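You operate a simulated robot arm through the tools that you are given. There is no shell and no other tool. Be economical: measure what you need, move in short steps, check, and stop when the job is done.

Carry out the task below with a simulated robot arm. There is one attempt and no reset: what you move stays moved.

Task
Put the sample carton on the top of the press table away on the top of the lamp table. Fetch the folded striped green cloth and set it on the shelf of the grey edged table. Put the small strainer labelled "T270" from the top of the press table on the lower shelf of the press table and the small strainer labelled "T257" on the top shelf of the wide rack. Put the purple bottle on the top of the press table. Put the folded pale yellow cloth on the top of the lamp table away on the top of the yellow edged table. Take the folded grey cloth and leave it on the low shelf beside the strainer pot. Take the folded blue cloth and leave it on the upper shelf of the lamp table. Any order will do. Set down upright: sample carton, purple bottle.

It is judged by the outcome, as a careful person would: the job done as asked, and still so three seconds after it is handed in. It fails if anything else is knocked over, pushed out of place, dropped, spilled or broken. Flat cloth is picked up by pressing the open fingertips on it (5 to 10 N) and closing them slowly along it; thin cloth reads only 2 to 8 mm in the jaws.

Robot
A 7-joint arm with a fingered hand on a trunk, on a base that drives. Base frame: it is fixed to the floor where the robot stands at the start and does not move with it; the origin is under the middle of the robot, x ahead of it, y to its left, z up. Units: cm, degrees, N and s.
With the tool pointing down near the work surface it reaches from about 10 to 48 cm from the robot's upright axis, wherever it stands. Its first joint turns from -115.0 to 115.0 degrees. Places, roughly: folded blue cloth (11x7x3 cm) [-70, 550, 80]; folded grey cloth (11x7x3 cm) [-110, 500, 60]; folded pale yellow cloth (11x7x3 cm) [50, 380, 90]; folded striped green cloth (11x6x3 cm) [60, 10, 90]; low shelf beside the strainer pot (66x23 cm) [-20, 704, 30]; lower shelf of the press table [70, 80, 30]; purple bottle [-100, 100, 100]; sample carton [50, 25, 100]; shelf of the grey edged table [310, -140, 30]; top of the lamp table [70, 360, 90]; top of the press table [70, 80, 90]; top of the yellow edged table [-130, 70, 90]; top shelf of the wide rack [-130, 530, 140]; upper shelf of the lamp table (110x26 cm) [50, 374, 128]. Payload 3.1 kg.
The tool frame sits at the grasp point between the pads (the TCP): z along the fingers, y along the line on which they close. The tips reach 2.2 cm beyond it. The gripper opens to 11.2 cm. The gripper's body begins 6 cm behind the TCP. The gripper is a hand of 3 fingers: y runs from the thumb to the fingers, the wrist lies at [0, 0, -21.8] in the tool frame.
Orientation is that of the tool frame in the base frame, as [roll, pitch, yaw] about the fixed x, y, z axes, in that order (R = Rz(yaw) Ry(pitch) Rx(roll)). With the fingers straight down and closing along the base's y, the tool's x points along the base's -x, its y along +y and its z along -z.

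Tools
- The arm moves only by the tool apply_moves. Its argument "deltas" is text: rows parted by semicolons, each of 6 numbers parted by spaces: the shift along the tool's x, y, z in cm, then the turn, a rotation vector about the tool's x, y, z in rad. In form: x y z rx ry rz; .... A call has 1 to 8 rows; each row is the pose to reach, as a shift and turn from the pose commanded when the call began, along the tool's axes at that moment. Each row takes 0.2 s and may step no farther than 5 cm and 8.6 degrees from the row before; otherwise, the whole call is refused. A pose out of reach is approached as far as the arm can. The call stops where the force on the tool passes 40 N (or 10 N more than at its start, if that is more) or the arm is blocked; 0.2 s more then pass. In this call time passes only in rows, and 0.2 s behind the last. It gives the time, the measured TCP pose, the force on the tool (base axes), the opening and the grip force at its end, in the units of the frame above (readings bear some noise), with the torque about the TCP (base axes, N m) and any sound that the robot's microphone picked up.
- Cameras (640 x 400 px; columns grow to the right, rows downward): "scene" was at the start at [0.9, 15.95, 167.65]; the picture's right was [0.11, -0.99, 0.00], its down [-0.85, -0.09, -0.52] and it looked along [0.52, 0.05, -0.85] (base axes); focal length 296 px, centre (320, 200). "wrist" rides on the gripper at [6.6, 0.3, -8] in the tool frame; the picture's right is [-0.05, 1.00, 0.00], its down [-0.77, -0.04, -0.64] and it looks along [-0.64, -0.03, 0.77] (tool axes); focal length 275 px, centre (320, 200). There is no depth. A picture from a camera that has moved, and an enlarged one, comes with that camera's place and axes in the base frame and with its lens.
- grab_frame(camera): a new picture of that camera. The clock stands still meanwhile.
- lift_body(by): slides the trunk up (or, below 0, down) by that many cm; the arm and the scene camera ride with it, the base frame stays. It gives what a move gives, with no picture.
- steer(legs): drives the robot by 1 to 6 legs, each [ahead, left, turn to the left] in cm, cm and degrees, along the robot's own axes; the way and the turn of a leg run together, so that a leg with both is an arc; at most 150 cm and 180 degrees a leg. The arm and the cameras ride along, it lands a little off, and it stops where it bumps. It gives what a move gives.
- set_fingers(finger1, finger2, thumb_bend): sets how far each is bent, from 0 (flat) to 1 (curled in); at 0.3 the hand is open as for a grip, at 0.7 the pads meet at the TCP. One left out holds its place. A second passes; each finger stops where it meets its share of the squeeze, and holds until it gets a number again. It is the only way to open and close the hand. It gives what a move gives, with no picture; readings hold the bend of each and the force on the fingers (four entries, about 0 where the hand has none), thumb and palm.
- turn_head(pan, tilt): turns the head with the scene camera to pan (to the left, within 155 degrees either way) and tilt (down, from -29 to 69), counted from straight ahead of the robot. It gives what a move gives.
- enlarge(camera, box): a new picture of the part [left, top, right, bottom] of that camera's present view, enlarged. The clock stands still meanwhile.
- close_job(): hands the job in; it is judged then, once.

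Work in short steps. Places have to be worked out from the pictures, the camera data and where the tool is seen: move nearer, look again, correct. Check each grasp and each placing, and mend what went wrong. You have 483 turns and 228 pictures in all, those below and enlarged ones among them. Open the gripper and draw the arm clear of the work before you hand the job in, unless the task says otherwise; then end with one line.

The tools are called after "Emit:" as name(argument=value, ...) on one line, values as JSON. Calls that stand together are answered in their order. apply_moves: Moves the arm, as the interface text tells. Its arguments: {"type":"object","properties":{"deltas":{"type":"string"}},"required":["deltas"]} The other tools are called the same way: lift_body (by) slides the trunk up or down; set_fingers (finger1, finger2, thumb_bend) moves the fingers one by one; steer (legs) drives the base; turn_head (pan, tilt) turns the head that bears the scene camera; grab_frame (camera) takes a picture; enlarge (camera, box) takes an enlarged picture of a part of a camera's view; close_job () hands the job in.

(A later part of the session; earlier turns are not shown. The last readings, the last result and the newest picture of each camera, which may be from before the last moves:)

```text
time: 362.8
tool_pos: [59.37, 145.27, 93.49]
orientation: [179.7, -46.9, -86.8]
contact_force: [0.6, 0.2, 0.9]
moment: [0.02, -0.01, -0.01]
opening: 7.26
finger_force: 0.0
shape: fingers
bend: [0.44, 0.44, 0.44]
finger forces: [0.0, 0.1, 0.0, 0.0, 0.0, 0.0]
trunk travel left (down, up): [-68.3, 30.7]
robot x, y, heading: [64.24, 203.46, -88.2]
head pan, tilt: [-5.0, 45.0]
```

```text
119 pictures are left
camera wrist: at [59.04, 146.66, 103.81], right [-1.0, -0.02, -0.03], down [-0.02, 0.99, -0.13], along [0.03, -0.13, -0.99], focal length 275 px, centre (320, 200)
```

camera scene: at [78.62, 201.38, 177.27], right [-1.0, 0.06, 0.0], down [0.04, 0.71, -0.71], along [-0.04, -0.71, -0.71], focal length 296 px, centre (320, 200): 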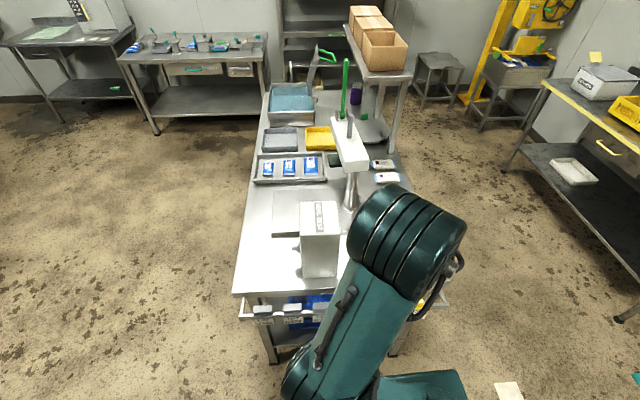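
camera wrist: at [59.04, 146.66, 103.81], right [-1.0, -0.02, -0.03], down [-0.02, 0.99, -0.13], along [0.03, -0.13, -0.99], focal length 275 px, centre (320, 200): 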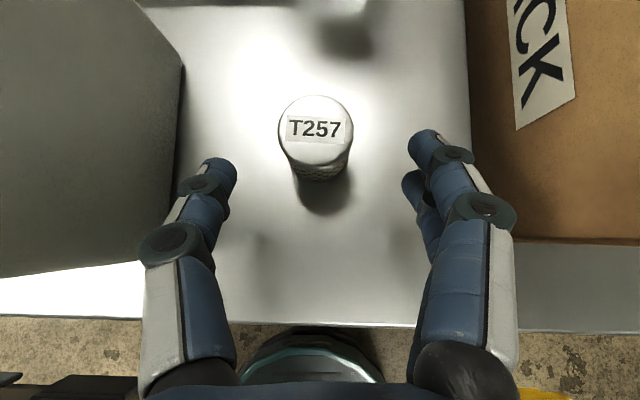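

Centred on T257 (59.6, 141.8). Advance 5.7 cm and close.

Emit:
apply_moves(deltas="-0.15 0 2.9 0 0 0;-0.3 0 5.8 0 0 0")

Emit:
set_fingers(finger1=0.7, finger2=0.7, thumb_bend=0.7)

Emit:
grab_frame(camera="wrist")

```text
time: 363.4
tool_pos: [59.69, 141.7, 89.36]
orientation: [179.7, -47.1, -86.8]
contact_force: [0.0, 1.0, 0.7]
moment: [0.0, 0.01, 0.01]
opening: 7.29
finger_force: 0.1
shape: fingers
bend: [0.44, 0.44, 0.44]
finger forces: [0.0, 0.0, 0.1, 0.1, 0.0, 0.0]
trunk travel left (down, up): [-68.3, 30.7]
robot x, y, heading: [63.94, 203.43, -88.3]
head pan, tilt: [-5.0, 45.0]
```

```text
time: 364.4
tool_pos: [59.72, 141.86, 89.41]
orientation: [179.7, -47.0, -86.6]
contact_force: [0.7, -1.1, -0.1]
moment: [0.05, -0.01, 0.01]
opening: 2.52
finger_force: 11.5
shape: fingers
bend: [0.63, 0.59, 0.64]
finger forces: [4.3, 7.5, 0.1, 0.0, 11.3, 0.1]
trunk travel left (down, up): [-68.3, 30.7]
robot x, y, heading: [63.99, 202.91, -88.1]
head pan, tilt: [-5.0, 45.0]
```

```text
118 pictures are left
camera wrist: at [59.37, 143.08, 99.8], right [-1.0, -0.02, -0.03], down [-0.02, 0.99, -0.13], along [0.03, -0.13, -0.99], focal length 275 px, centre (320, 200)
```

wrist: 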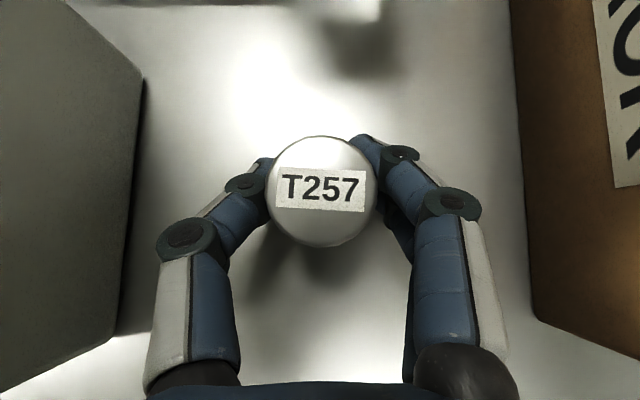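

T257 held (11 N). Lift 5 cm, back out, then retract the arm.

Emit:
lift_body(by=6)

Emit:
steer(legs=[[-18, 0, 0]])

Emit:
apply_moves(deltas="-2.6 0 -2.8 0 0 0;-5.2 0 -5.6 0 0 0;-7.8 0 -8.4 0 0 0;-10.4 0 -11.2 0 0 0")

Emit:
grab_frame(camera="wrist")

```text
time: 365.4
tool_pos: [59.75, 141.77, 95.39]
orientation: [179.7, -47.2, -86.7]
contact_force: [0.3, 0.0, -1.1]
moment: [0.02, -0.01, -0.01]
opening: 2.5
finger_force: 11.3
shape: fingers
bend: [0.63, 0.59, 0.64]
finger forces: [4.0, 7.5, 0.1, 0.0, 11.3, 0.0]
trunk travel left (down, up): [-74.3, 24.7]
robot x, y, heading: [64.15, 202.96, -88.0]
head pan, tilt: [-5.0, 45.0]
```

```text
time: 366.9
tool_pos: [59.33, 159.67, 95.36]
orientation: [179.7, -47.1, -86.6]
contact_force: [0.5, 0.3, -0.3]
moment: [-0.02, 0.0, -0.02]
opening: 2.52
finger_force: 11.0
shape: fingers
bend: [0.63, 0.59, 0.64]
finger forces: [4.0, 7.4, 0.1, 0.1, 11.3, 0.1]
trunk travel left (down, up): [-74.3, 24.7]
robot x, y, heading: [63.57, 221.26, -87.9]
head pan, tilt: [-5.0, 45.0]
```

```text
time: 367.9
tool_pos: [58.67, 174.94, 95.57]
orientation: [179.7, -47.1, -86.6]
contact_force: [-0.2, -0.3, -0.9]
moment: [0.01, 0.01, 0.01]
opening: 2.54
finger_force: 11.2
shape: fingers
bend: [0.63, 0.59, 0.64]
finger forces: [3.9, 7.3, 0.0, 0.0, 11.1, 0.0]
trunk travel left (down, up): [-74.3, 24.7]
robot x, y, heading: [63.34, 220.76, -88.0]
head pan, tilt: [-5.0, 45.0]
```

```text
117 pictures are left
camera wrist: at [58.24, 176.31, 105.92], right [-1.0, -0.02, -0.03], down [-0.02, 0.99, -0.13], along [0.03, -0.13, -0.99], focal length 275 px, centre (320, 200)
```

wrist: 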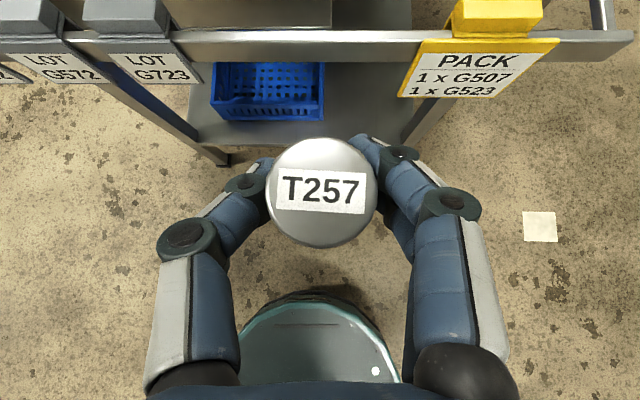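

Drive toward the wide rack: turn to face −x, cross to x≈−42, turn to face north, and look.

Emit:
steer(legs=[[0, 0, -92], [106, 0, 0], [0, 0, -90], [150, 0, 0]])

Emit:
lift_body(by=24)

Emit:
turn_head(pan=20, tilt=20)

Emit:
grab_frame(camera="scene")

```text
time: 387.8
tool_pos: [-44.67, 411.67, 95.46]
orientation: [179.7, -47.0, 93.5]
contact_force: [0.2, -0.4, -0.4]
moment: [-0.01, -0.03, 0.02]
opening: 2.48
finger_force: 11.2
shape: fingers
bend: [0.64, 0.59, 0.64]
finger forces: [3.7, 7.1, 0.1, 0.0, 10.8, 0.1]
trunk travel left (down, up): [-74.3, 24.7]
robot x, y, heading: [-49.17, 365.56, 91.8]
head pan, tilt: [-5.0, 45.0]
```

```text
time: 390.3
tool_pos: [-44.68, 411.45, 119.58]
orientation: [179.8, -47.1, 93.6]
contact_force: [-0.9, 0.6, -0.3]
moment: [0.02, -0.01, 0.01]
opening: 2.47
finger_force: 10.6
shape: fingers
bend: [0.64, 0.59, 0.64]
finger forces: [3.7, 7.0, 0.1, 0.1, 10.8, 0.0]
trunk travel left (down, up): [-98.3, 0.7]
robot x, y, heading: [-49.21, 365.24, 92.1]
head pan, tilt: [-5.0, 45.0]
```

```text
time: 391.2
tool_pos: [-44.62, 411.51, 119.48]
orientation: [179.8, -47.0, 93.6]
contact_force: [0.0, 0.2, -1.3]
moment: [0.0, -0.02, -0.03]
opening: 2.45
finger_force: 10.7
shape: fingers
bend: [0.64, 0.59, 0.64]
finger forces: [3.8, 7.2, 0.0, 0.1, 10.6, 0.1]
trunk travel left (down, up): [-98.3, 0.7]
robot x, y, heading: [-49.29, 365.82, 91.8]
head pan, tilt: [20.0, 20.0]
```

```text
116 pictures are left
camera scene: at [-67.6, 367.48, 189.13], right [0.93, 0.37, 0.0], down [0.13, -0.32, -0.94], along [-0.35, 0.87, -0.34], focal length 296 px, centre (320, 200)
```

scene: 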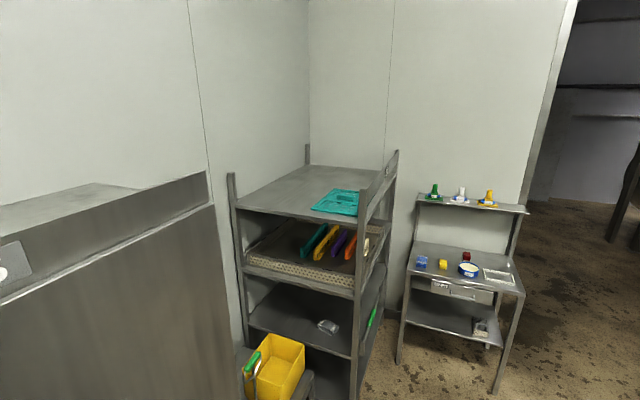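

I zoom on the wide rack and the desk beside it.

Emit:
enlarge(camera="scene", box=[220, 140, 420, 360])

Emit:
enlarge(camera="scene", box=[390, 170, 540, 360])

```text
1.82 times, centred on (320, 250) of scene
camera zoom: at [-67.6, 367.48, 189.13], right [0.93, 0.37, 0.0], down [0.13, -0.32, -0.94], along [-0.35, 0.87, -0.34], focal length 537 px, centre (320, 109)
```

zoom: 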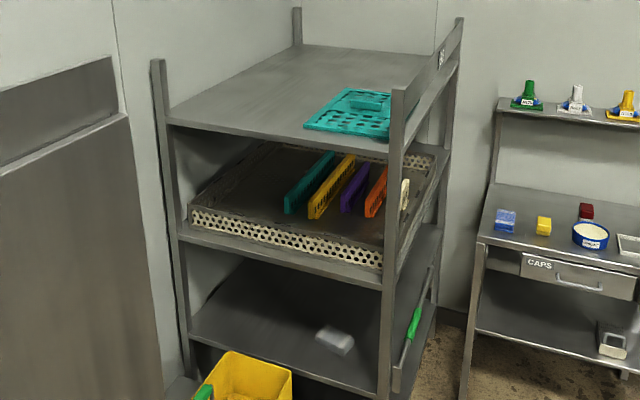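

```text
2.11 times, centred on (465, 265) of scene
camera zoom: at [-67.6, 367.48, 189.13], right [0.93, 0.37, 0.0], down [0.13, -0.32, -0.94], along [-0.35, 0.87, -0.34], focal length 622 px, centre (15, 63)
```

zoom: 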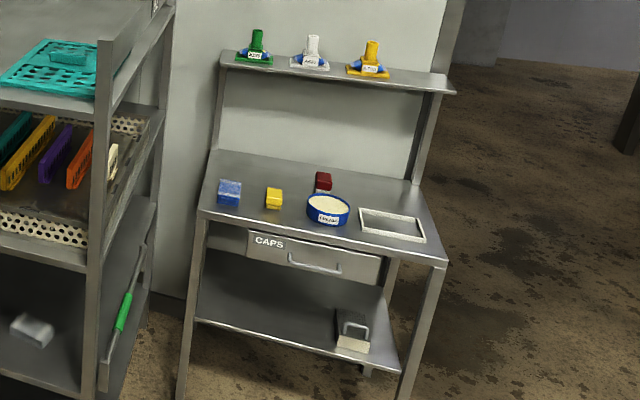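

The rack's +x side has a raised header; its south end (y≈472) is open but a cart stands nearby. I move up and look at the floor space near the south-east corner.

Emit:
steer(legs=[[45, 5, 0]])

Emit:
turn_head(pan=45, tilt=35)

Emit:
grab_frame(camera="scene")

```text
time: 393.9
tool_pos: [-51.21, 455.65, 119.55]
orientation: [179.7, -47.1, 93.5]
contact_force: [-0.1, 0.0, -0.7]
moment: [-0.03, -0.03, 0.03]
opening: 2.45
finger_force: 10.4
shape: fingers
bend: [0.64, 0.59, 0.64]
finger forces: [3.7, 7.1, 0.0, 0.0, 10.7, 0.0]
trunk travel left (down, up): [-98.3, 0.7]
robot x, y, heading: [-55.62, 409.23, 91.8]
head pan, tilt: [20.0, 20.0]
```

```text
time: 394.8
tool_pos: [-51.1, 455.81, 119.53]
orientation: [179.7, -47.2, 93.5]
contact_force: [0.0, -0.6, -0.7]
moment: [-0.01, -0.01, -0.03]
opening: 2.43
finger_force: 10.9
shape: fingers
bend: [0.64, 0.59, 0.64]
finger forces: [3.7, 7.1, 0.0, 0.0, 10.7, 0.0]
trunk travel left (down, up): [-98.3, 0.7]
robot x, y, heading: [-56.08, 409.82, 91.8]
head pan, tilt: [45.0, 35.0]
```

```text
113 pictures are left
camera scene: at [-77.14, 409.07, 186.76], right [0.68, 0.73, 0.0], down [0.42, -0.39, -0.82], along [-0.6, 0.56, -0.57], focal length 296 px, centre (320, 200)
```

scene: 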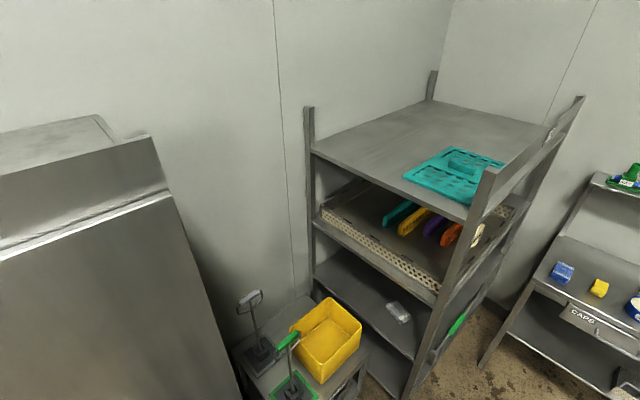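

South-end approach from the diagonal (robot ≈(−80, 437), heading 128°) keeps clear of the cart (x≤−110) and corner post. First I raise the hand 27 cm here.

Emit:
apply_moves(deltas="3.4 0 -3.1 0 0 0;6.8 0 -6.2 0 0 0;10.2 0 -9.3 0 0 0;13.6 0 -12.4 0 0 0;17 0 -15.5 0 0 0;20.4 0 -18.6 0 0 0")

Emit:
grab_frame(camera="wrist")

```text
time: 396.2
tool_pos: [-51.52, 456.22, 146.9]
orientation: [179.6, -47.0, 93.6]
contact_force: [-0.5, -0.1, -0.3]
moment: [0.01, -0.01, 0.04]
opening: 2.38
finger_force: 10.7
shape: fingers
bend: [0.64, 0.59, 0.64]
finger forces: [3.7, 7.0, 0.0, 0.0, 10.5, 0.0]
trunk travel left (down, up): [-98.3, 0.7]
robot x, y, heading: [-55.87, 409.92, 92.1]
head pan, tilt: [45.0, 35.0]
```

```text
112 pictures are left
camera wrist: at [-51.25, 454.8, 157.3], right [1.0, 0.03, -0.03], down [0.02, -0.99, -0.13], along [-0.03, 0.13, -0.99], focal length 275 px, centre (320, 200)
```

wrist: 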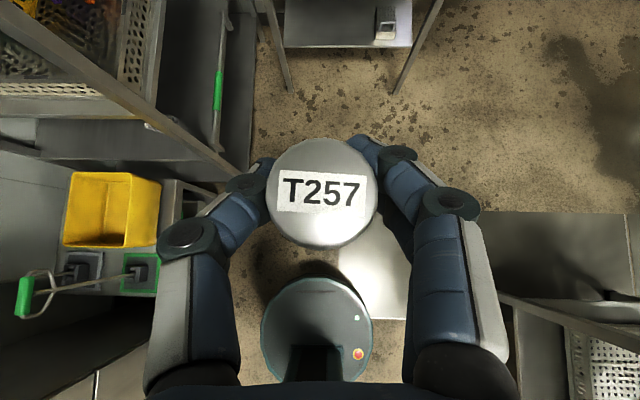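

Hand is at z≈147. Now turn left 36° and approach part-way (18 cm), then look.

Emit:
apply_moves(deltas="2.2 0 -2 0 0 0")

Emit:
steer(legs=[[0, 0, 36], [16, 3, 0]])

Emit:
turn_head(pan=0, tilt=35)

Emit:
grab_frame(camera="scene")

Emit:
grab_frame(camera="wrist")

```text
time: 396.6
tool_pos: [-51.36, 456.04, 149.92]
orientation: [179.7, -47.0, 93.4]
contact_force: [0.8, -0.7, -0.3]
moment: [-0.02, 0.04, -0.02]
opening: 2.39
finger_force: 10.7
shape: fingers
bend: [0.64, 0.59, 0.64]
finger forces: [3.7, 7.0, 0.0, 0.1, 10.5, 0.0]
trunk travel left (down, up): [-98.3, 0.7]
robot x, y, heading: [-55.93, 409.86, 91.6]
head pan, tilt: [45.0, 35.0]
```

```text
time: 399.7
tool_pos: [-91.46, 460.2, 149.98]
orientation: [179.7, -47.2, 129.4]
contact_force: [0.3, -0.3, -1.3]
moment: [0.01, -0.02, 0.01]
opening: 2.37
finger_force: 10.3
shape: fingers
bend: [0.64, 0.59, 0.64]
finger forces: [3.6, 7.0, 0.0, 0.0, 10.5, 0.0]
trunk travel left (down, up): [-98.3, 0.7]
robot x, y, heading: [-67.86, 420.37, 127.8]
head pan, tilt: [45.0, 35.0]
```

```text
time: 400.9
tool_pos: [-91.69, 460.49, 150.07]
orientation: [179.7, -47.1, 129.4]
contact_force: [0.0, -0.1, -1.4]
moment: [-0.01, -0.01, -0.01]
opening: 2.4
finger_force: 10.6
shape: fingers
bend: [0.64, 0.59, 0.64]
finger forces: [3.5, 6.9, 0.0, 0.1, 10.4, 0.0]
trunk travel left (down, up): [-98.3, 0.7]
robot x, y, heading: [-67.7, 420.37, 127.8]
head pan, tilt: [0.0, 35.0]
```

```text
111 pictures are left
camera scene: at [-81.63, 413.07, 186.75], right [0.79, 0.61, 0.0], down [0.35, -0.45, -0.82], along [-0.5, 0.65, -0.57], focal length 296 px, centre (320, 200)
```

scene: 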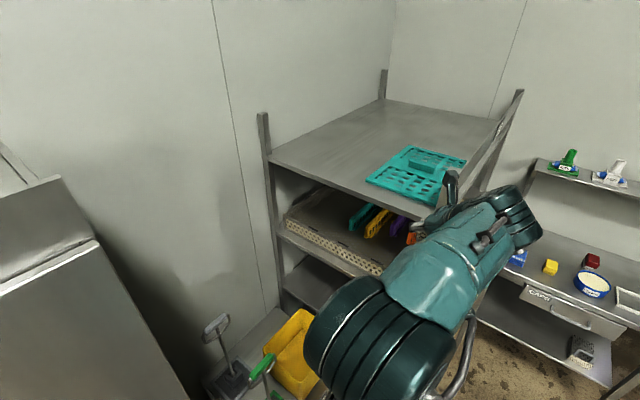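

```text
110 pictures are left
camera wrist: at [-90.62, 459.52, 160.36], right [0.8, 0.61, -0.03], down [0.6, -0.79, -0.13], along [-0.1, 0.09, -0.99], focal length 275 px, centre (320, 200)
```

wrist: 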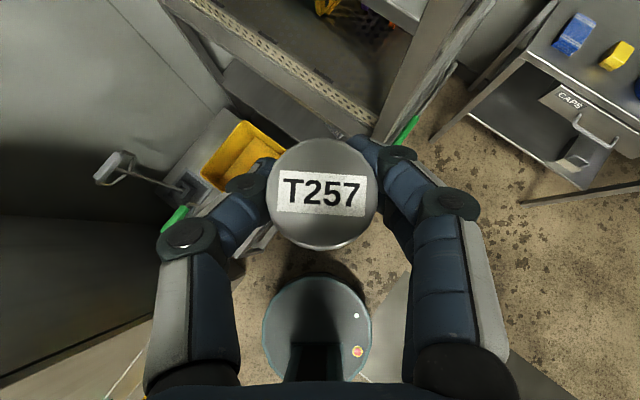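

Triangulating the post top gives the rack's front at y≈483, shelf z≈134. I advance 23 cm diagonally; TCP should come to ≈(−104, 480, 150).

Emit:
steer(legs=[[23, -2.4, 0]])

Emit:
grab_frame(camera="wrist")

Emit:
grab_frame(camera="scene")

```text
time: 402.6
tool_pos: [-103.67, 479.94, 149.97]
orientation: [179.5, -47.1, 129.5]
contact_force: [0.0, -0.5, -0.6]
moment: [-0.04, 0.01, -0.01]
opening: 2.38
finger_force: 10.1
shape: fingers
bend: [0.64, 0.59, 0.64]
finger forces: [3.6, 7.0, 0.0, 0.0, 10.4, 0.0]
trunk travel left (down, up): [-98.3, 0.7]
robot x, y, heading: [-80.18, 439.55, 127.5]
head pan, tilt: [0.0, 35.0]
```

```text
109 pictures are left
camera wrist: at [-102.65, 478.98, 160.39], right [0.8, 0.61, -0.03], down [0.6, -0.79, -0.13], along [-0.1, 0.09, -0.99], focal length 275 px, centre (320, 200)
```

wrist: 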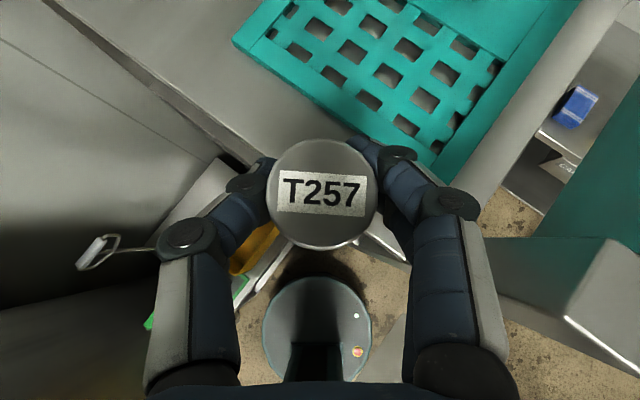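

```text
108 pictures are left
camera scene: at [-93.65, 432.53, 186.75], right [0.79, 0.61, 0.0], down [0.35, -0.45, -0.82], along [-0.5, 0.65, -0.57], focal length 296 px, centre (320, 200)
```

scene: 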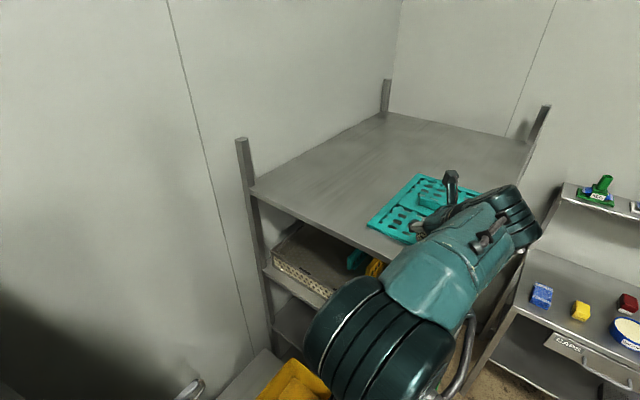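

A teal tray occupies x −121…−99, y≥489; I'll place T257 left of it at ≈(−125.5, 487). Adjust the base slightly and turn left 7°.

Emit:
steer(legs=[[4, -0.5, 7]])

Emit:
lift_body(by=-6)

Emit:
apply_moves(deltas="2.7 -1.5 2.9 0 0 0;5.4 -3 5.8 0 0 0;8.1 -4.5 8.7 0 0 0")

Emit:
grab_frame(camera="wrist")

Emit:
grab_frame(camera="scene")

```text
time: 403.6
tool_pos: [-110.59, 479.88, 150.09]
orientation: [179.6, -47.3, 136.5]
contact_force: [0.7, -0.8, 0.7]
moment: [0.02, -0.01, 0.02]
opening: 2.39
finger_force: 10.3
shape: fingers
bend: [0.64, 0.59, 0.64]
finger forces: [3.6, 6.9, 0.0, 0.0, 10.5, 0.0]
trunk travel left (down, up): [-98.3, 0.7]
robot x, y, heading: [-82.32, 442.98, 134.6]
head pan, tilt: [0.0, 35.0]
```

```text
time: 404.6
tool_pos: [-110.85, 480.11, 144.08]
orientation: [179.7, -47.1, 136.5]
contact_force: [-0.4, 0.4, 0.4]
moment: [0.0, 0.0, 0.01]
opening: 2.36
finger_force: 10.2
shape: fingers
bend: [0.64, 0.59, 0.64]
finger forces: [3.6, 6.8, 0.0, 0.0, 10.4, 0.1]
trunk travel left (down, up): [-92.3, 6.7]
robot x, y, heading: [-82.4, 443.13, 135.1]
head pan, tilt: [0.0, 35.0]
```

```text
time: 405.4
tool_pos: [-122.52, 485.13, 143.61]
orientation: [179.7, -46.9, 136.5]
contact_force: [-1.5, -0.2, -0.9]
moment: [-0.02, -0.05, 0.04]
opening: 2.37
finger_force: 10.5
shape: fingers
bend: [0.64, 0.59, 0.64]
finger forces: [3.7, 6.9, 0.1, 0.0, 10.3, 0.0]
trunk travel left (down, up): [-92.3, 6.7]
robot x, y, heading: [-82.38, 443.14, 134.8]
head pan, tilt: [0.0, 35.0]
```

```text
107 pictures are left
camera wrist: at [-121.41, 484.33, 153.95], right [0.71, 0.7, -0.03], down [0.69, -0.71, -0.13], along [-0.11, 0.07, -0.99], focal length 275 px, centre (320, 200)
```

wrist: 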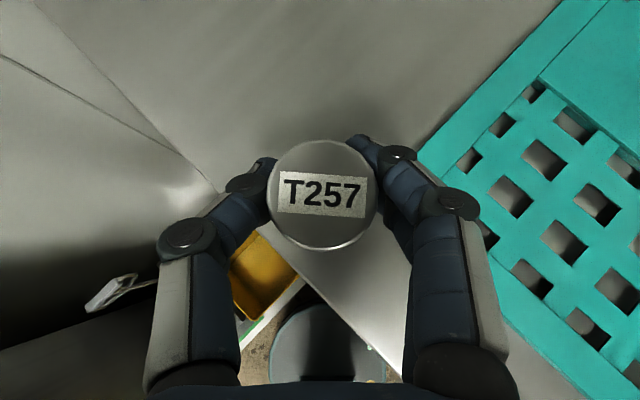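

```text
106 pictures are left
camera scene: at [-95.18, 434.47, 180.74], right [0.71, 0.71, 0.0], down [0.41, -0.41, -0.82], along [-0.58, 0.58, -0.57], focal length 296 px, centre (320, 200)
```

scene: 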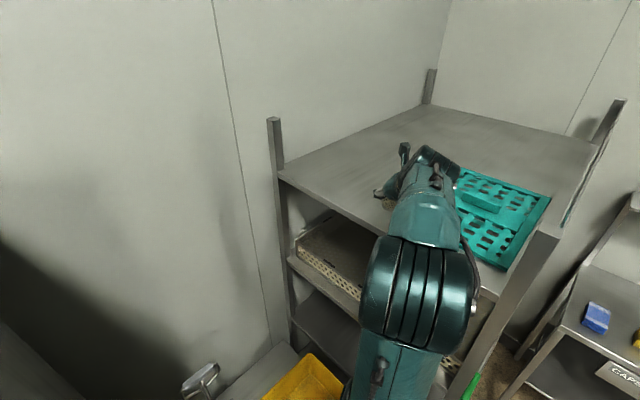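

Position is good (front edge y≈481, tray corner (−121, 493)). I go 3 cm deeper, then lower with the trunk.

Emit:
apply_moves(deltas="2.1 1 2.3 0 0 0")

Emit:
lift_body(by=-5)

Emit:
grab_frame(camera="wrist")

```text
time: 405.8
tool_pos: [-124.13, 488.12, 143.55]
orientation: [179.8, -47.1, 136.3]
contact_force: [0.2, 0.6, -1.4]
moment: [-0.01, -0.01, 0.0]
opening: 2.4
finger_force: 10.8
shape: fingers
bend: [0.64, 0.59, 0.64]
finger forces: [3.5, 6.9, 0.0, 0.1, 10.3, 0.0]
trunk travel left (down, up): [-92.3, 6.7]
robot x, y, heading: [-82.21, 442.77, 134.7]
head pan, tilt: [0.0, 35.0]
```

```text
time: 406.7
tool_pos: [-123.89, 487.75, 139.17]
orientation: [179.6, -47.5, 136.5]
contact_force: [-2.0, 1.6, 16.7]
moment: [0.14, 0.08, 0.05]
opening: 2.34
finger_force: 13.1
shape: fingers
bend: [0.64, 0.61, 0.65]
finger forces: [5.3, 8.5, 0.1, 0.0, 12.7, 0.1]
trunk travel left (down, up): [-87.3, 11.7]
robot x, y, heading: [-82.73, 443.24, 134.8]
head pan, tilt: [0.0, 35.0]
```

```text
105 pictures are left
camera wrist: at [-122.73, 486.92, 149.47], right [0.71, 0.7, -0.03], down [0.69, -0.71, -0.14], along [-0.12, 0.08, -0.99], focal length 275 px, centre (320, 200)
```

wrist: 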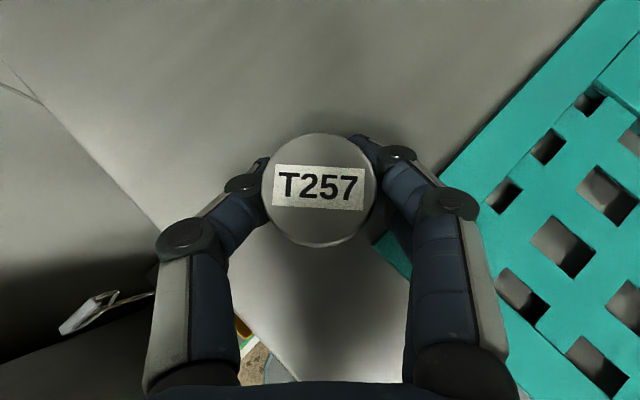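

Contact. The finger side is close to the tray, so I open only the thumb widely, with the fingers barely relaxed.

Emit:
lift_body(by=0.3)

Emit:
set_fingers(thumb_bend=0.4)

Emit:
grab_frame(camera="wrist")

```text
time: 407.2
tool_pos: [-123.89, 487.68, 139.07]
orientation: [179.8, -47.1, 136.4]
contact_force: [-0.3, 1.1, 9.2]
moment: [0.1, 0.02, -0.01]
opening: 2.32
finger_force: 12.4
shape: fingers
bend: [0.64, 0.61, 0.65]
finger forces: [4.7, 8.4, 0.0, 0.0, 11.7, 0.0]
trunk travel left (down, up): [-87.6, 11.4]
robot x, y, heading: [-82.02, 443.33, 134.9]
head pan, tilt: [0.0, 35.0]
```

```text
time: 408.2
tool_pos: [-123.99, 487.79, 139.06]
orientation: [179.6, -47.1, 136.5]
contact_force: [-0.3, 0.1, 0.1]
moment: [-0.01, 0.02, 0.01]
opening: 4.25
finger_force: 0.2
shape: fingers
bend: [0.7, 0.7, 0.4]
finger forces: [0.0, 0.1, 0.0, 0.0, 0.1, 0.0]
trunk travel left (down, up): [-87.6, 11.4]
robot x, y, heading: [-82.04, 443.3, 135.1]
head pan, tilt: [0.0, 35.0]
```

```text
104 pictures are left
camera wrist: at [-122.86, 487.07, 149.49], right [0.71, 0.7, -0.03], down [0.69, -0.71, -0.13], along [-0.11, 0.07, -0.99], focal length 275 px, centre (320, 200)
```

wrist: 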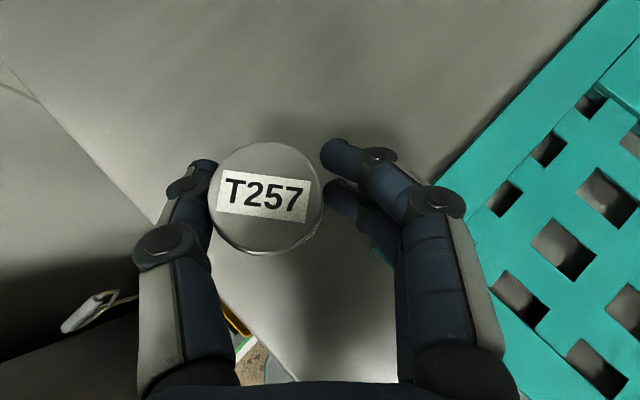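

T257 stands, nudged ~1.7 cm toward the thumb. I relax the fingers to 0.55 and rise straight up.

Emit:
set_fingers(finger1=0.58, finger2=0.58, thumb_bend=0.32)

Emit:
lift_body(by=11)

Emit:
grab_frame(camera="wrist")

```text
time: 409.2
tool_pos: [-124.05, 487.96, 139.12]
orientation: [179.6, -47.2, 136.4]
contact_force: [-0.4, 0.4, 0.0]
moment: [0.03, -0.02, -0.02]
opening: 7.03
finger_force: 0.0
shape: fingers
bend: [0.57, 0.57, 0.32]
finger forces: [0.0, 0.0, 0.0, 0.0, 0.0, 0.1]
trunk travel left (down, up): [-87.6, 11.4]
robot x, y, heading: [-82.31, 443.21, 135.0]
head pan, tilt: [0.0, 35.0]
```

```text
time: 410.6
tool_pos: [-124.03, 487.86, 150.09]
orientation: [179.6, -47.1, 136.5]
contact_force: [0.0, 1.1, -0.5]
moment: [0.01, -0.01, 0.02]
opening: 7.0
finger_force: 0.0
shape: fingers
bend: [0.57, 0.57, 0.32]
finger forces: [0.1, 0.1, 0.1, 0.0, 0.0, 0.0]
trunk travel left (down, up): [-98.6, 0.4]
robot x, y, heading: [-82.21, 442.95, 135.0]
head pan, tilt: [0.0, 35.0]
```

```text
103 pictures are left
camera wrist: at [-122.87, 487.08, 160.49], right [0.71, 0.7, -0.03], down [0.69, -0.71, -0.13], along [-0.11, 0.07, -0.99], focal length 275 px, centre (320, 200)
```

wrist: 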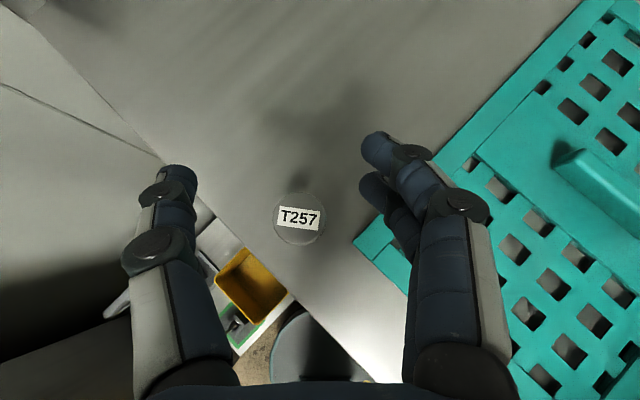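

T257 is placed on the rack's top shelf. I retract the arm and back away along the diagonal.

Emit:
apply_moves(deltas="-2.5 1.5 -2.8 0 0 0;-5 3 -5.6 0 0 0;-7.5 4.5 -8.4 0 0 0;-9.5 5 -10.5 0 0 0")

Emit:
steer(legs=[[-35, 0, 0], [0, 0, -45]])

Emit:
set_fingers(finger1=0.3, finger2=0.3, thumb_bend=0.3)

Emit:
lift_body(by=-40)

Emit:
turn_head(pan=10, tilt=25)

Emit:
grab_frame(camera="scene")

```text
time: 411.6
tool_pos: [-110.4, 481.43, 150.42]
orientation: [179.4, -47.1, 136.7]
contact_force: [0.5, -0.6, 0.5]
moment: [0.03, 0.02, -0.02]
opening: 7.05
finger_force: 0.0
shape: fingers
bend: [0.57, 0.57, 0.32]
finger forces: [0.0, 0.0, 0.1, 0.0, 0.0, 0.0]
trunk travel left (down, up): [-98.6, 0.4]
robot x, y, heading: [-82.19, 442.99, 134.9]
head pan, tilt: [0.0, 35.0]
```

```text
time: 416.0
tool_pos: [-49.86, 465.09, 150.45]
orientation: [179.6, -47.1, 91.5]
contact_force: [0.2, 1.3, -0.4]
moment: [0.01, -0.03, -0.02]
opening: 7.01
finger_force: 0.0
shape: fingers
bend: [0.57, 0.57, 0.32]
finger forces: [0.1, 0.0, 0.0, 0.0, 0.1, 0.0]
trunk travel left (down, up): [-98.6, 0.4]
robot x, y, heading: [-57.14, 418.47, 90.0]
head pan, tilt: [0.0, 35.0]
```

```text
time: 417.0
tool_pos: [-49.99, 465.2, 150.42]
orientation: [179.7, -47.1, 91.4]
contact_force: [-0.5, 0.0, 0.3]
moment: [0.01, 0.01, 0.01]
opening: 11.13
finger_force: 0.1
shape: fingers
bend: [0.3, 0.3, 0.3]
finger forces: [0.1, 0.1, 0.0, 0.1, 0.0, 0.0]
trunk travel left (down, up): [-98.6, 0.4]
robot x, y, heading: [-57.24, 417.85, 89.8]
head pan, tilt: [0.0, 35.0]
```

```text
time: 420.8
tool_pos: [-49.92, 465.08, 110.42]
orientation: [179.7, -47.1, 91.6]
contact_force: [-0.8, 0.1, 0.0]
moment: [0.0, -0.02, -0.02]
opening: 11.13
finger_force: 0.0
shape: fingers
bend: [0.3, 0.3, 0.3]
finger forces: [0.1, 0.1, 0.0, 0.0, 0.0, 0.0]
trunk travel left (down, up): [-58.6, 40.4]
robot x, y, heading: [-57.09, 417.74, 89.9]
head pan, tilt: [0.0, 35.0]
```

```text
time: 421.5
tool_pos: [-49.89, 465.14, 110.4]
orientation: [179.7, -47.1, 91.5]
contact_force: [0.4, -0.4, 0.0]
moment: [-0.04, 0.03, -0.02]
opening: 11.16
finger_force: 0.1
shape: fingers
bend: [0.3, 0.3, 0.3]
finger forces: [0.0, 0.0, 0.1, 0.0, 0.1, 0.0]
trunk travel left (down, up): [-58.6, 40.4]
robot x, y, heading: [-57.54, 418.05, 90.0]
head pan, tilt: [10.0, 25.0]
```

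```text
102 pictures are left
camera scene: at [-74.08, 421.05, 148.62], right [0.99, 0.17, 0.0], down [0.07, -0.42, -0.91], along [-0.15, 0.89, -0.42], focal length 296 px, centre (320, 200)
```

scene: 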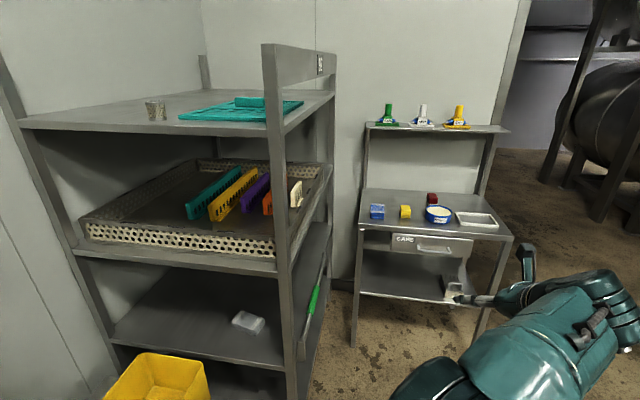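

T257 stands fine. Zoom on the blue cloth and grey cloth.

Emit:
enlarge(camera="scene", box=[345, 170, 525, 310])

Emit:
enlarge(camera="scene", box=[180, 270, 340, 390])

```text
2.86 times, centred on (435, 240) of scene
camera zoom: at [-74.08, 421.05, 148.62], right [0.99, 0.17, 0.0], down [0.07, -0.42, -0.91], along [-0.15, 0.89, -0.42], focal length 844 px, centre (-9, 86)
```

zoom: 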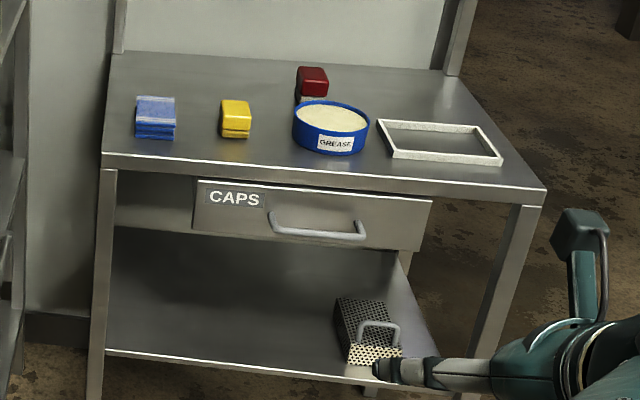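

```text
3.33 times, centred on (260, 330) of scene
camera zoom: at [-74.08, 421.05, 148.62], right [0.99, 0.17, 0.0], down [0.07, -0.42, -0.91], along [-0.15, 0.89, -0.42], focal length 985 px, centre (520, -233)
```

zoom: 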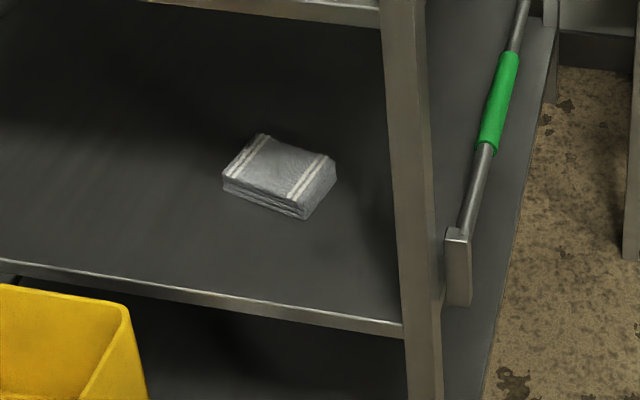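

Blue cloth: ≈7 cm along x, 11 along y, centre ≈(−67.8, 552), desk z≈82.5. I make the tool vertical and shift it left 12 cm so that the base keeps clear of the rack.

Emit:
apply_moves(deltas="0 -1.5 0 0 -0.137 0;0 -3 0 0 -0.274 0;0 -4.5 0 0 -0.411 0;0 -6 0 0 -0.548 0;0 -7.5 0 0 -0.685 0;0 -9 0 0 -0.822 0;0 -11 0 0 -0.822 0")

Emit:
steer(legs=[[72, 0, 0]])

Emit:
grab_frame(camera="wrist")

Emit:
turn_head(pan=0, tilt=35)

Emit:
grab_frame(camera="scene")

```text
time: 423.1
tool_pos: [-60.86, 464.8, 110.35]
orientation: [179.7, 0.1, 91.2]
contact_force: [0.1, -0.8, -0.6]
moment: [0.04, -0.03, -0.01]
opening: 11.12
finger_force: 0.1
shape: fingers
bend: [0.3, 0.3, 0.3]
finger forces: [0.1, 0.0, 0.0, 0.0, 0.1, 0.1]
trunk travel left (down, up): [-58.6, 40.4]
robot x, y, heading: [-57.37, 417.84, 90.2]
head pan, tilt: [10.0, 25.0]
```

```text
time: 427.1
tool_pos: [-62.47, 537.41, 110.27]
orientation: [179.8, 0.1, 92.4]
contact_force: [0.5, 0.7, 0.1]
moment: [0.0, -0.03, 0.01]
opening: 11.1
finger_force: 0.0
shape: fingers
bend: [0.3, 0.3, 0.3]
finger forces: [0.1, 0.1, 0.0, 0.0, 0.0, 0.0]
trunk travel left (down, up): [-58.6, 40.4]
robot x, y, heading: [-57.62, 490.46, 91.3]
head pan, tilt: [10.0, 25.0]
```

```text
99 pictures are left
camera wrist: at [-62.45, 544.06, 118.39], right [1.0, 0.0, 0.0], down [-0.01, -0.77, 0.64], along [0.0, -0.64, -0.77], focal length 275 px, centre (320, 200)
```

wrist: 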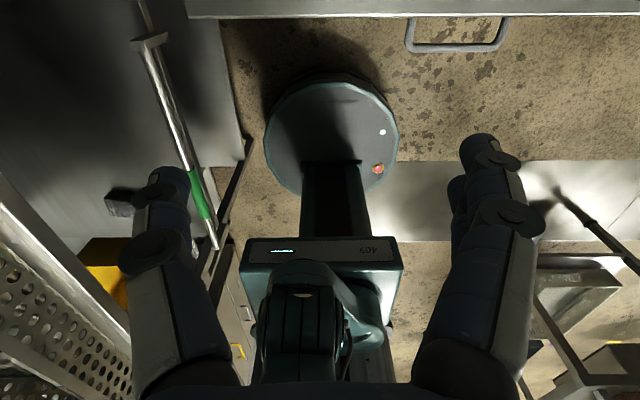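

```text
time: 427.8
tool_pos: [-62.4, 537.36, 110.4]
orientation: [179.8, 0.0, 92.3]
contact_force: [-0.2, -0.5, 0.1]
moment: [-0.01, 0.03, 0.0]
opening: 11.11
finger_force: 0.1
shape: fingers
bend: [0.3, 0.3, 0.3]
finger forces: [0.1, 0.0, 0.1, 0.0, 0.0, 0.0]
trunk travel left (down, up): [-58.6, 40.4]
robot x, y, heading: [-58.22, 490.76, 91.2]
head pan, tilt: [0.0, 35.0]
```

```text
98 pictures are left
camera scene: at [-73.15, 492.99, 147.05], right [1.0, 0.02, 0.0], down [0.01, -0.57, -0.82], along [-0.02, 0.82, -0.57], focal length 296 px, centre (320, 200)
```

scene: 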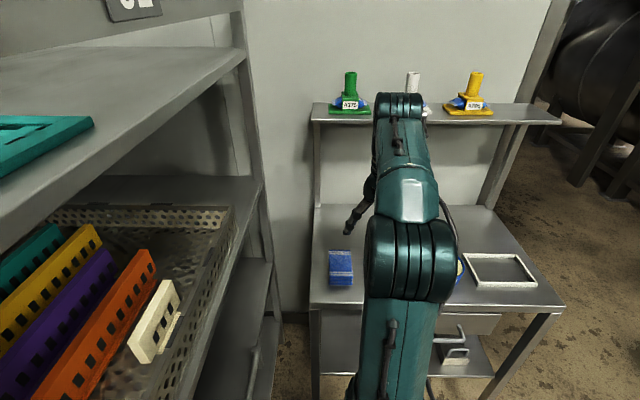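

Blue cloth centre ≈(−68.7, 551.3). Drive ahead 14 cm (slightly right for rack clearance).

Emit:
steer(legs=[[14, -0.7, -1]])

Emit:
apply_moves(deltas="0 -3 3 0 0 0;0 -6 6 0 0 0;0 -6 10 0 0 0")

Emit:
grab_frame(camera="wrist")

Emit:
grab_frame(camera="scene")

```text
time: 429.1
tool_pos: [-61.17, 551.71, 110.16]
orientation: [179.8, 0.1, 91.6]
contact_force: [-0.5, -0.4, 0.1]
moment: [-0.02, 0.02, 0.0]
opening: 11.11
finger_force: 0.2
shape: fingers
bend: [0.3, 0.3, 0.3]
finger forces: [0.1, 0.0, 0.0, 0.0, 0.0, 0.1]
trunk travel left (down, up): [-58.6, 40.4]
robot x, y, heading: [-57.3, 504.71, 90.3]
head pan, tilt: [0.0, 35.0]
```

```text
time: 429.9
tool_pos: [-67.34, 551.37, 99.91]
orientation: [179.8, 0.0, 91.4]
contact_force: [-0.1, 0.5, 0.0]
moment: [0.03, 0.0, 0.03]
opening: 11.12
finger_force: 0.1
shape: fingers
bend: [0.3, 0.3, 0.3]
finger forces: [0.0, 0.0, 0.1, 0.0, 0.0, 0.0]
trunk travel left (down, up): [-58.6, 40.4]
robot x, y, heading: [-57.47, 504.67, 90.2]
head pan, tilt: [0.0, 35.0]
```

```text
97 pictures are left
camera wrist: at [-67.18, 557.95, 108.1], right [1.0, -0.02, 0.0], down [-0.02, -0.77, 0.64], along [-0.01, -0.64, -0.77], focal length 275 px, centre (320, 200)
```

wrist: 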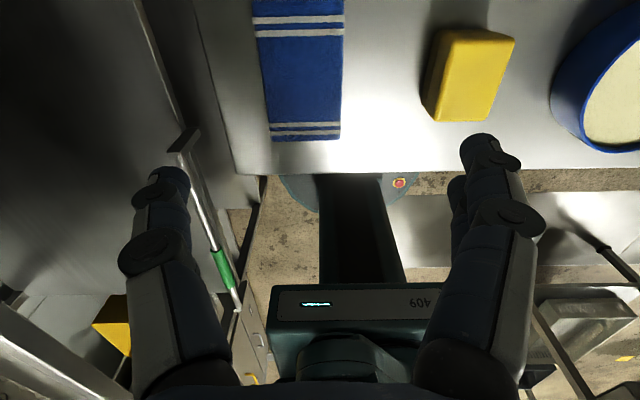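

```text
96 pictures are left
camera scene: at [-72.52, 507.28, 147.05], right [1.0, 0.0, 0.0], down [0.0, -0.57, -0.82], along [0.0, 0.82, -0.57], focal length 296 px, centre (320, 200)
```

scene: 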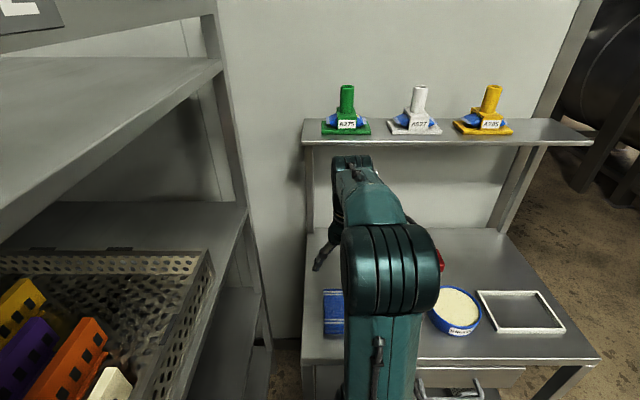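

Cloth centre ≈(−68.7, 550.8). I narrow to 0.38 and descend, watching force.

Emit:
set_fingers(finger1=0.38, finger2=0.38, thumb_bend=0.38)

Emit:
apply_moves(deltas="-0.3 -0.8 4 0 0 0;-0.6 -1.4 8 0 0 0;-0.6 -1.4 11 0 0 0;-0.6 -1.4 13 0 0 0")

Emit:
grab_frame(camera="wrist")

```text
time: 430.9
tool_pos: [-67.18, 551.29, 100.04]
orientation: [179.9, 0.0, 91.6]
contact_force: [-0.7, 0.0, 0.3]
moment: [-0.02, 0.02, 0.02]
opening: 9.0
finger_force: 0.1
shape: fingers
bend: [0.38, 0.38, 0.38]
finger forces: [0.0, 0.0, 0.1, 0.1, 0.0, 0.1]
trunk travel left (down, up): [-58.6, 40.4]
robot x, y, heading: [-57.49, 504.55, 90.1]
head pan, tilt: [0.0, 35.0]
```

```text
time: 431.9
tool_pos: [-68.49, 550.7, 87.45]
orientation: [179.7, 0.0, 91.5]
contact_force: [-1.2, 0.1, 0.0]
moment: [0.01, 0.01, 0.02]
opening: 9.01
finger_force: 0.0
shape: fingers
bend: [0.38, 0.38, 0.38]
finger forces: [0.0, 0.0, 0.0, 0.0, 0.0, 0.0]
trunk travel left (down, up): [-58.6, 40.4]
robot x, y, heading: [-57.24, 504.86, 90.2]
head pan, tilt: [0.0, 35.0]
```

```text
95 pictures are left
camera wrist: at [-68.41, 557.39, 95.46], right [1.0, -0.02, 0.0], down [-0.02, -0.77, 0.64], along [-0.01, -0.64, -0.77], focal length 275 px, centre (320, 200)
```

wrist: 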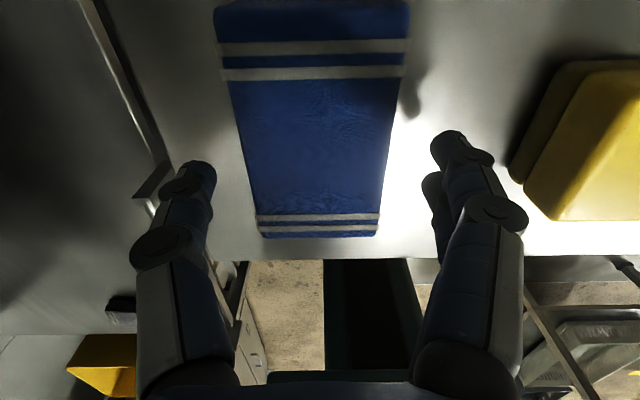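

Straddling well; lower 2 cm more and close.

Emit:
apply_moves(deltas="0 -0.1 1.2 0 0 0;0 -0.1 2 0 0 0")

Emit:
set_fingers(finger1=0.5, finger2=0.5, thumb_bend=0.5)

Emit:
set_fingers(finger1=0.7, finger2=0.7, thumb_bend=0.7)

Emit:
lift_body(by=4)

Emit:
grab_frame(camera="wrist")

```text
time: 432.5
tool_pos: [-68.55, 550.7, 85.22]
orientation: [179.8, 0.0, 91.7]
contact_force: [0.5, -0.1, -0.3]
moment: [0.06, 0.0, -0.03]
opening: 8.99
finger_force: 0.1
shape: fingers
bend: [0.38, 0.38, 0.38]
finger forces: [0.0, 0.1, 0.0, 0.0, 0.0, 0.2]
trunk travel left (down, up): [-58.6, 40.4]
robot x, y, heading: [-57.14, 504.84, 90.0]
head pan, tilt: [0.0, 35.0]
```

```text
time: 433.5
tool_pos: [-68.48, 550.76, 85.28]
orientation: [179.9, 0.0, 91.5]
contact_force: [-0.3, 0.3, -0.7]
moment: [-0.02, -0.01, 0.01]
opening: 6.28
finger_force: 2.6
shape: fingers
bend: [0.47, 0.48, 0.48]
finger forces: [1.4, 1.2, 0.1, 0.0, 2.7, 0.0]
trunk travel left (down, up): [-58.6, 40.4]
robot x, y, heading: [-57.55, 504.63, 90.2]
head pan, tilt: [0.0, 35.0]
```

```text
time: 434.5
tool_pos: [-68.63, 550.79, 85.3]
orientation: [179.9, 0.0, 91.5]
contact_force: [0.0, -0.1, -0.1]
moment: [-0.01, -0.02, 0.0]
opening: 5.95
finger_force: 16.5
shape: fingers
bend: [0.49, 0.49, 0.55]
finger forces: [8.4, 8.5, 0.1, 0.0, 16.7, 0.0]
trunk travel left (down, up): [-58.6, 40.4]
robot x, y, heading: [-57.43, 504.57, 90.2]
head pan, tilt: [0.0, 35.0]
```

```text
time: 435.4
tool_pos: [-68.46, 550.55, 89.28]
orientation: [179.8, 0.0, 91.5]
contact_force: [1.0, 0.0, 0.1]
moment: [-0.02, 0.0, 0.03]
opening: 6.0
finger_force: 17.0
shape: fingers
bend: [0.49, 0.49, 0.55]
finger forces: [8.4, 8.4, 0.1, 0.1, 16.7, 0.0]
trunk travel left (down, up): [-62.6, 36.4]
robot x, y, heading: [-57.33, 504.7, 90.0]
head pan, tilt: [0.0, 35.0]
```

```text
94 pictures are left
camera wrist: at [-68.45, 557.31, 97.4], right [1.0, -0.02, 0.0], down [-0.02, -0.77, 0.64], along [-0.01, -0.64, -0.77], focal length 275 px, centre (320, 200)
```

wrist: 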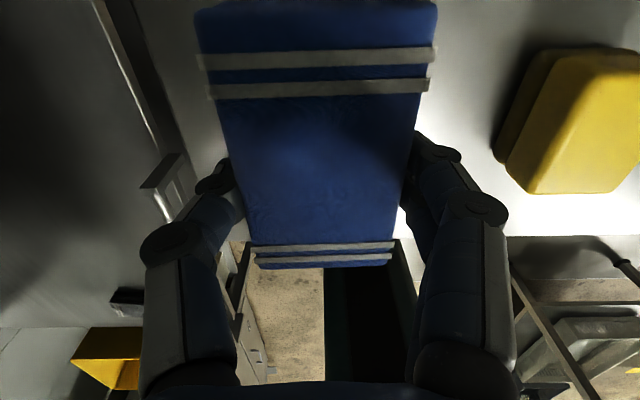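

Blue cloth held firmly. I lift further and back away from the desk, then rotate the hand 180° about its axis so the camera is on the robot's side for placing on the lamp table's upper shelf.

Emit:
lift_body(by=14)

Emit:
steer(legs=[[-85, 0, 0]])

Emit:
apply_moves(deltas="0 0 0 0 0 -0.145;0 0 0 0 0 -0.29;0 0 0 0 0 -0.435;0 0 0 0 0 -0.58;0 0 0 0 0 -0.725;0 0 0 0 0 -0.87;0 0 0 0 0 -1.015;0 0 0 0 0 -1.16")

Emit:
apply_moves(deltas="0 0 0 0 0 -0.145;0 0 0 0 0 -0.29;0 0 0 0 0 -0.435;0 0 0 0 0 -0.58;0 0 0 0 0 -0.725;0 0 0 0 0 -0.87;0 0 0 0 0 -1.015;0 0 0 0 0 -1.16")

Emit:
apply_moves(deltas="0 0 0 0 0 -0.145;0 0 0 0 0 -0.29;0 0 0 0 0 -0.435;0 0 0 0 0 -0.58;0 0 0 0 0 -0.725;0 0 0 0 0 -0.82")

```text
time: 437.0
tool_pos: [-68.46, 550.74, 103.28]
orientation: [179.8, 0.0, 91.5]
contact_force: [0.2, 0.0, -0.1]
moment: [-0.01, 0.02, 0.01]
opening: 6.01
finger_force: 16.7
shape: fingers
bend: [0.49, 0.49, 0.55]
finger forces: [8.4, 8.5, 0.1, 0.0, 16.8, 0.0]
trunk travel left (down, up): [-76.6, 22.4]
robot x, y, heading: [-57.33, 504.58, 90.2]
head pan, tilt: [0.0, 35.0]
```

```text
time: 441.5
tool_pos: [-68.2, 465.95, 103.28]
orientation: [179.9, -0.1, 90.0]
contact_force: [-0.1, -0.8, -0.9]
moment: [-0.01, -0.04, -0.01]
opening: 6.0
finger_force: 16.7
shape: fingers
bend: [0.49, 0.49, 0.55]
finger forces: [8.4, 8.3, 0.0, 0.0, 16.9, 0.0]
trunk travel left (down, up): [-76.6, 22.4]
robot x, y, heading: [-58.64, 419.2, 88.7]
head pan, tilt: [0.0, 35.0]
```

```text
time: 443.3
tool_pos: [-68.06, 465.86, 103.32]
orientation: [179.9, 0.2, 156.6]
contact_force: [-0.2, -0.2, -1.3]
moment: [-0.02, 0.0, 0.01]
opening: 5.99
finger_force: 17.1
shape: fingers
bend: [0.49, 0.49, 0.55]
finger forces: [8.4, 8.3, 0.0, 0.0, 16.8, 0.0]
trunk travel left (down, up): [-76.6, 22.4]
robot x, y, heading: [-58.29, 419.91, 88.6]
head pan, tilt: [0.0, 35.0]
```

```text
time: 445.1
tool_pos: [-68.13, 465.89, 103.29]
orientation: [-179.8, 0.2, -136.8]
contact_force: [0.0, 0.3, 0.1]
moment: [-0.02, 0.04, 0.0]
opening: 5.97
finger_force: 16.7
shape: fingers
bend: [0.49, 0.49, 0.55]
finger forces: [8.4, 8.4, 0.1, 0.1, 16.8, 0.1]
trunk travel left (down, up): [-76.6, 22.4]
robot x, y, heading: [-58.3, 419.25, 88.7]
head pan, tilt: [0.0, 35.0]
```

```text
time: 446.5
tool_pos: [-68.19, 465.94, 103.23]
orientation: [-179.8, 0.0, -90.0]
contact_force: [0.3, 0.1, 0.1]
moment: [-0.01, -0.03, -0.01]
opening: 5.98
finger_force: 16.8
shape: fingers
bend: [0.49, 0.49, 0.55]
finger forces: [8.3, 8.4, 0.1, 0.0, 16.8, 0.1]
trunk travel left (down, up): [-76.6, 22.4]
robot x, y, heading: [-58.59, 419.64, 88.5]
head pan, tilt: [0.0, 35.0]
```

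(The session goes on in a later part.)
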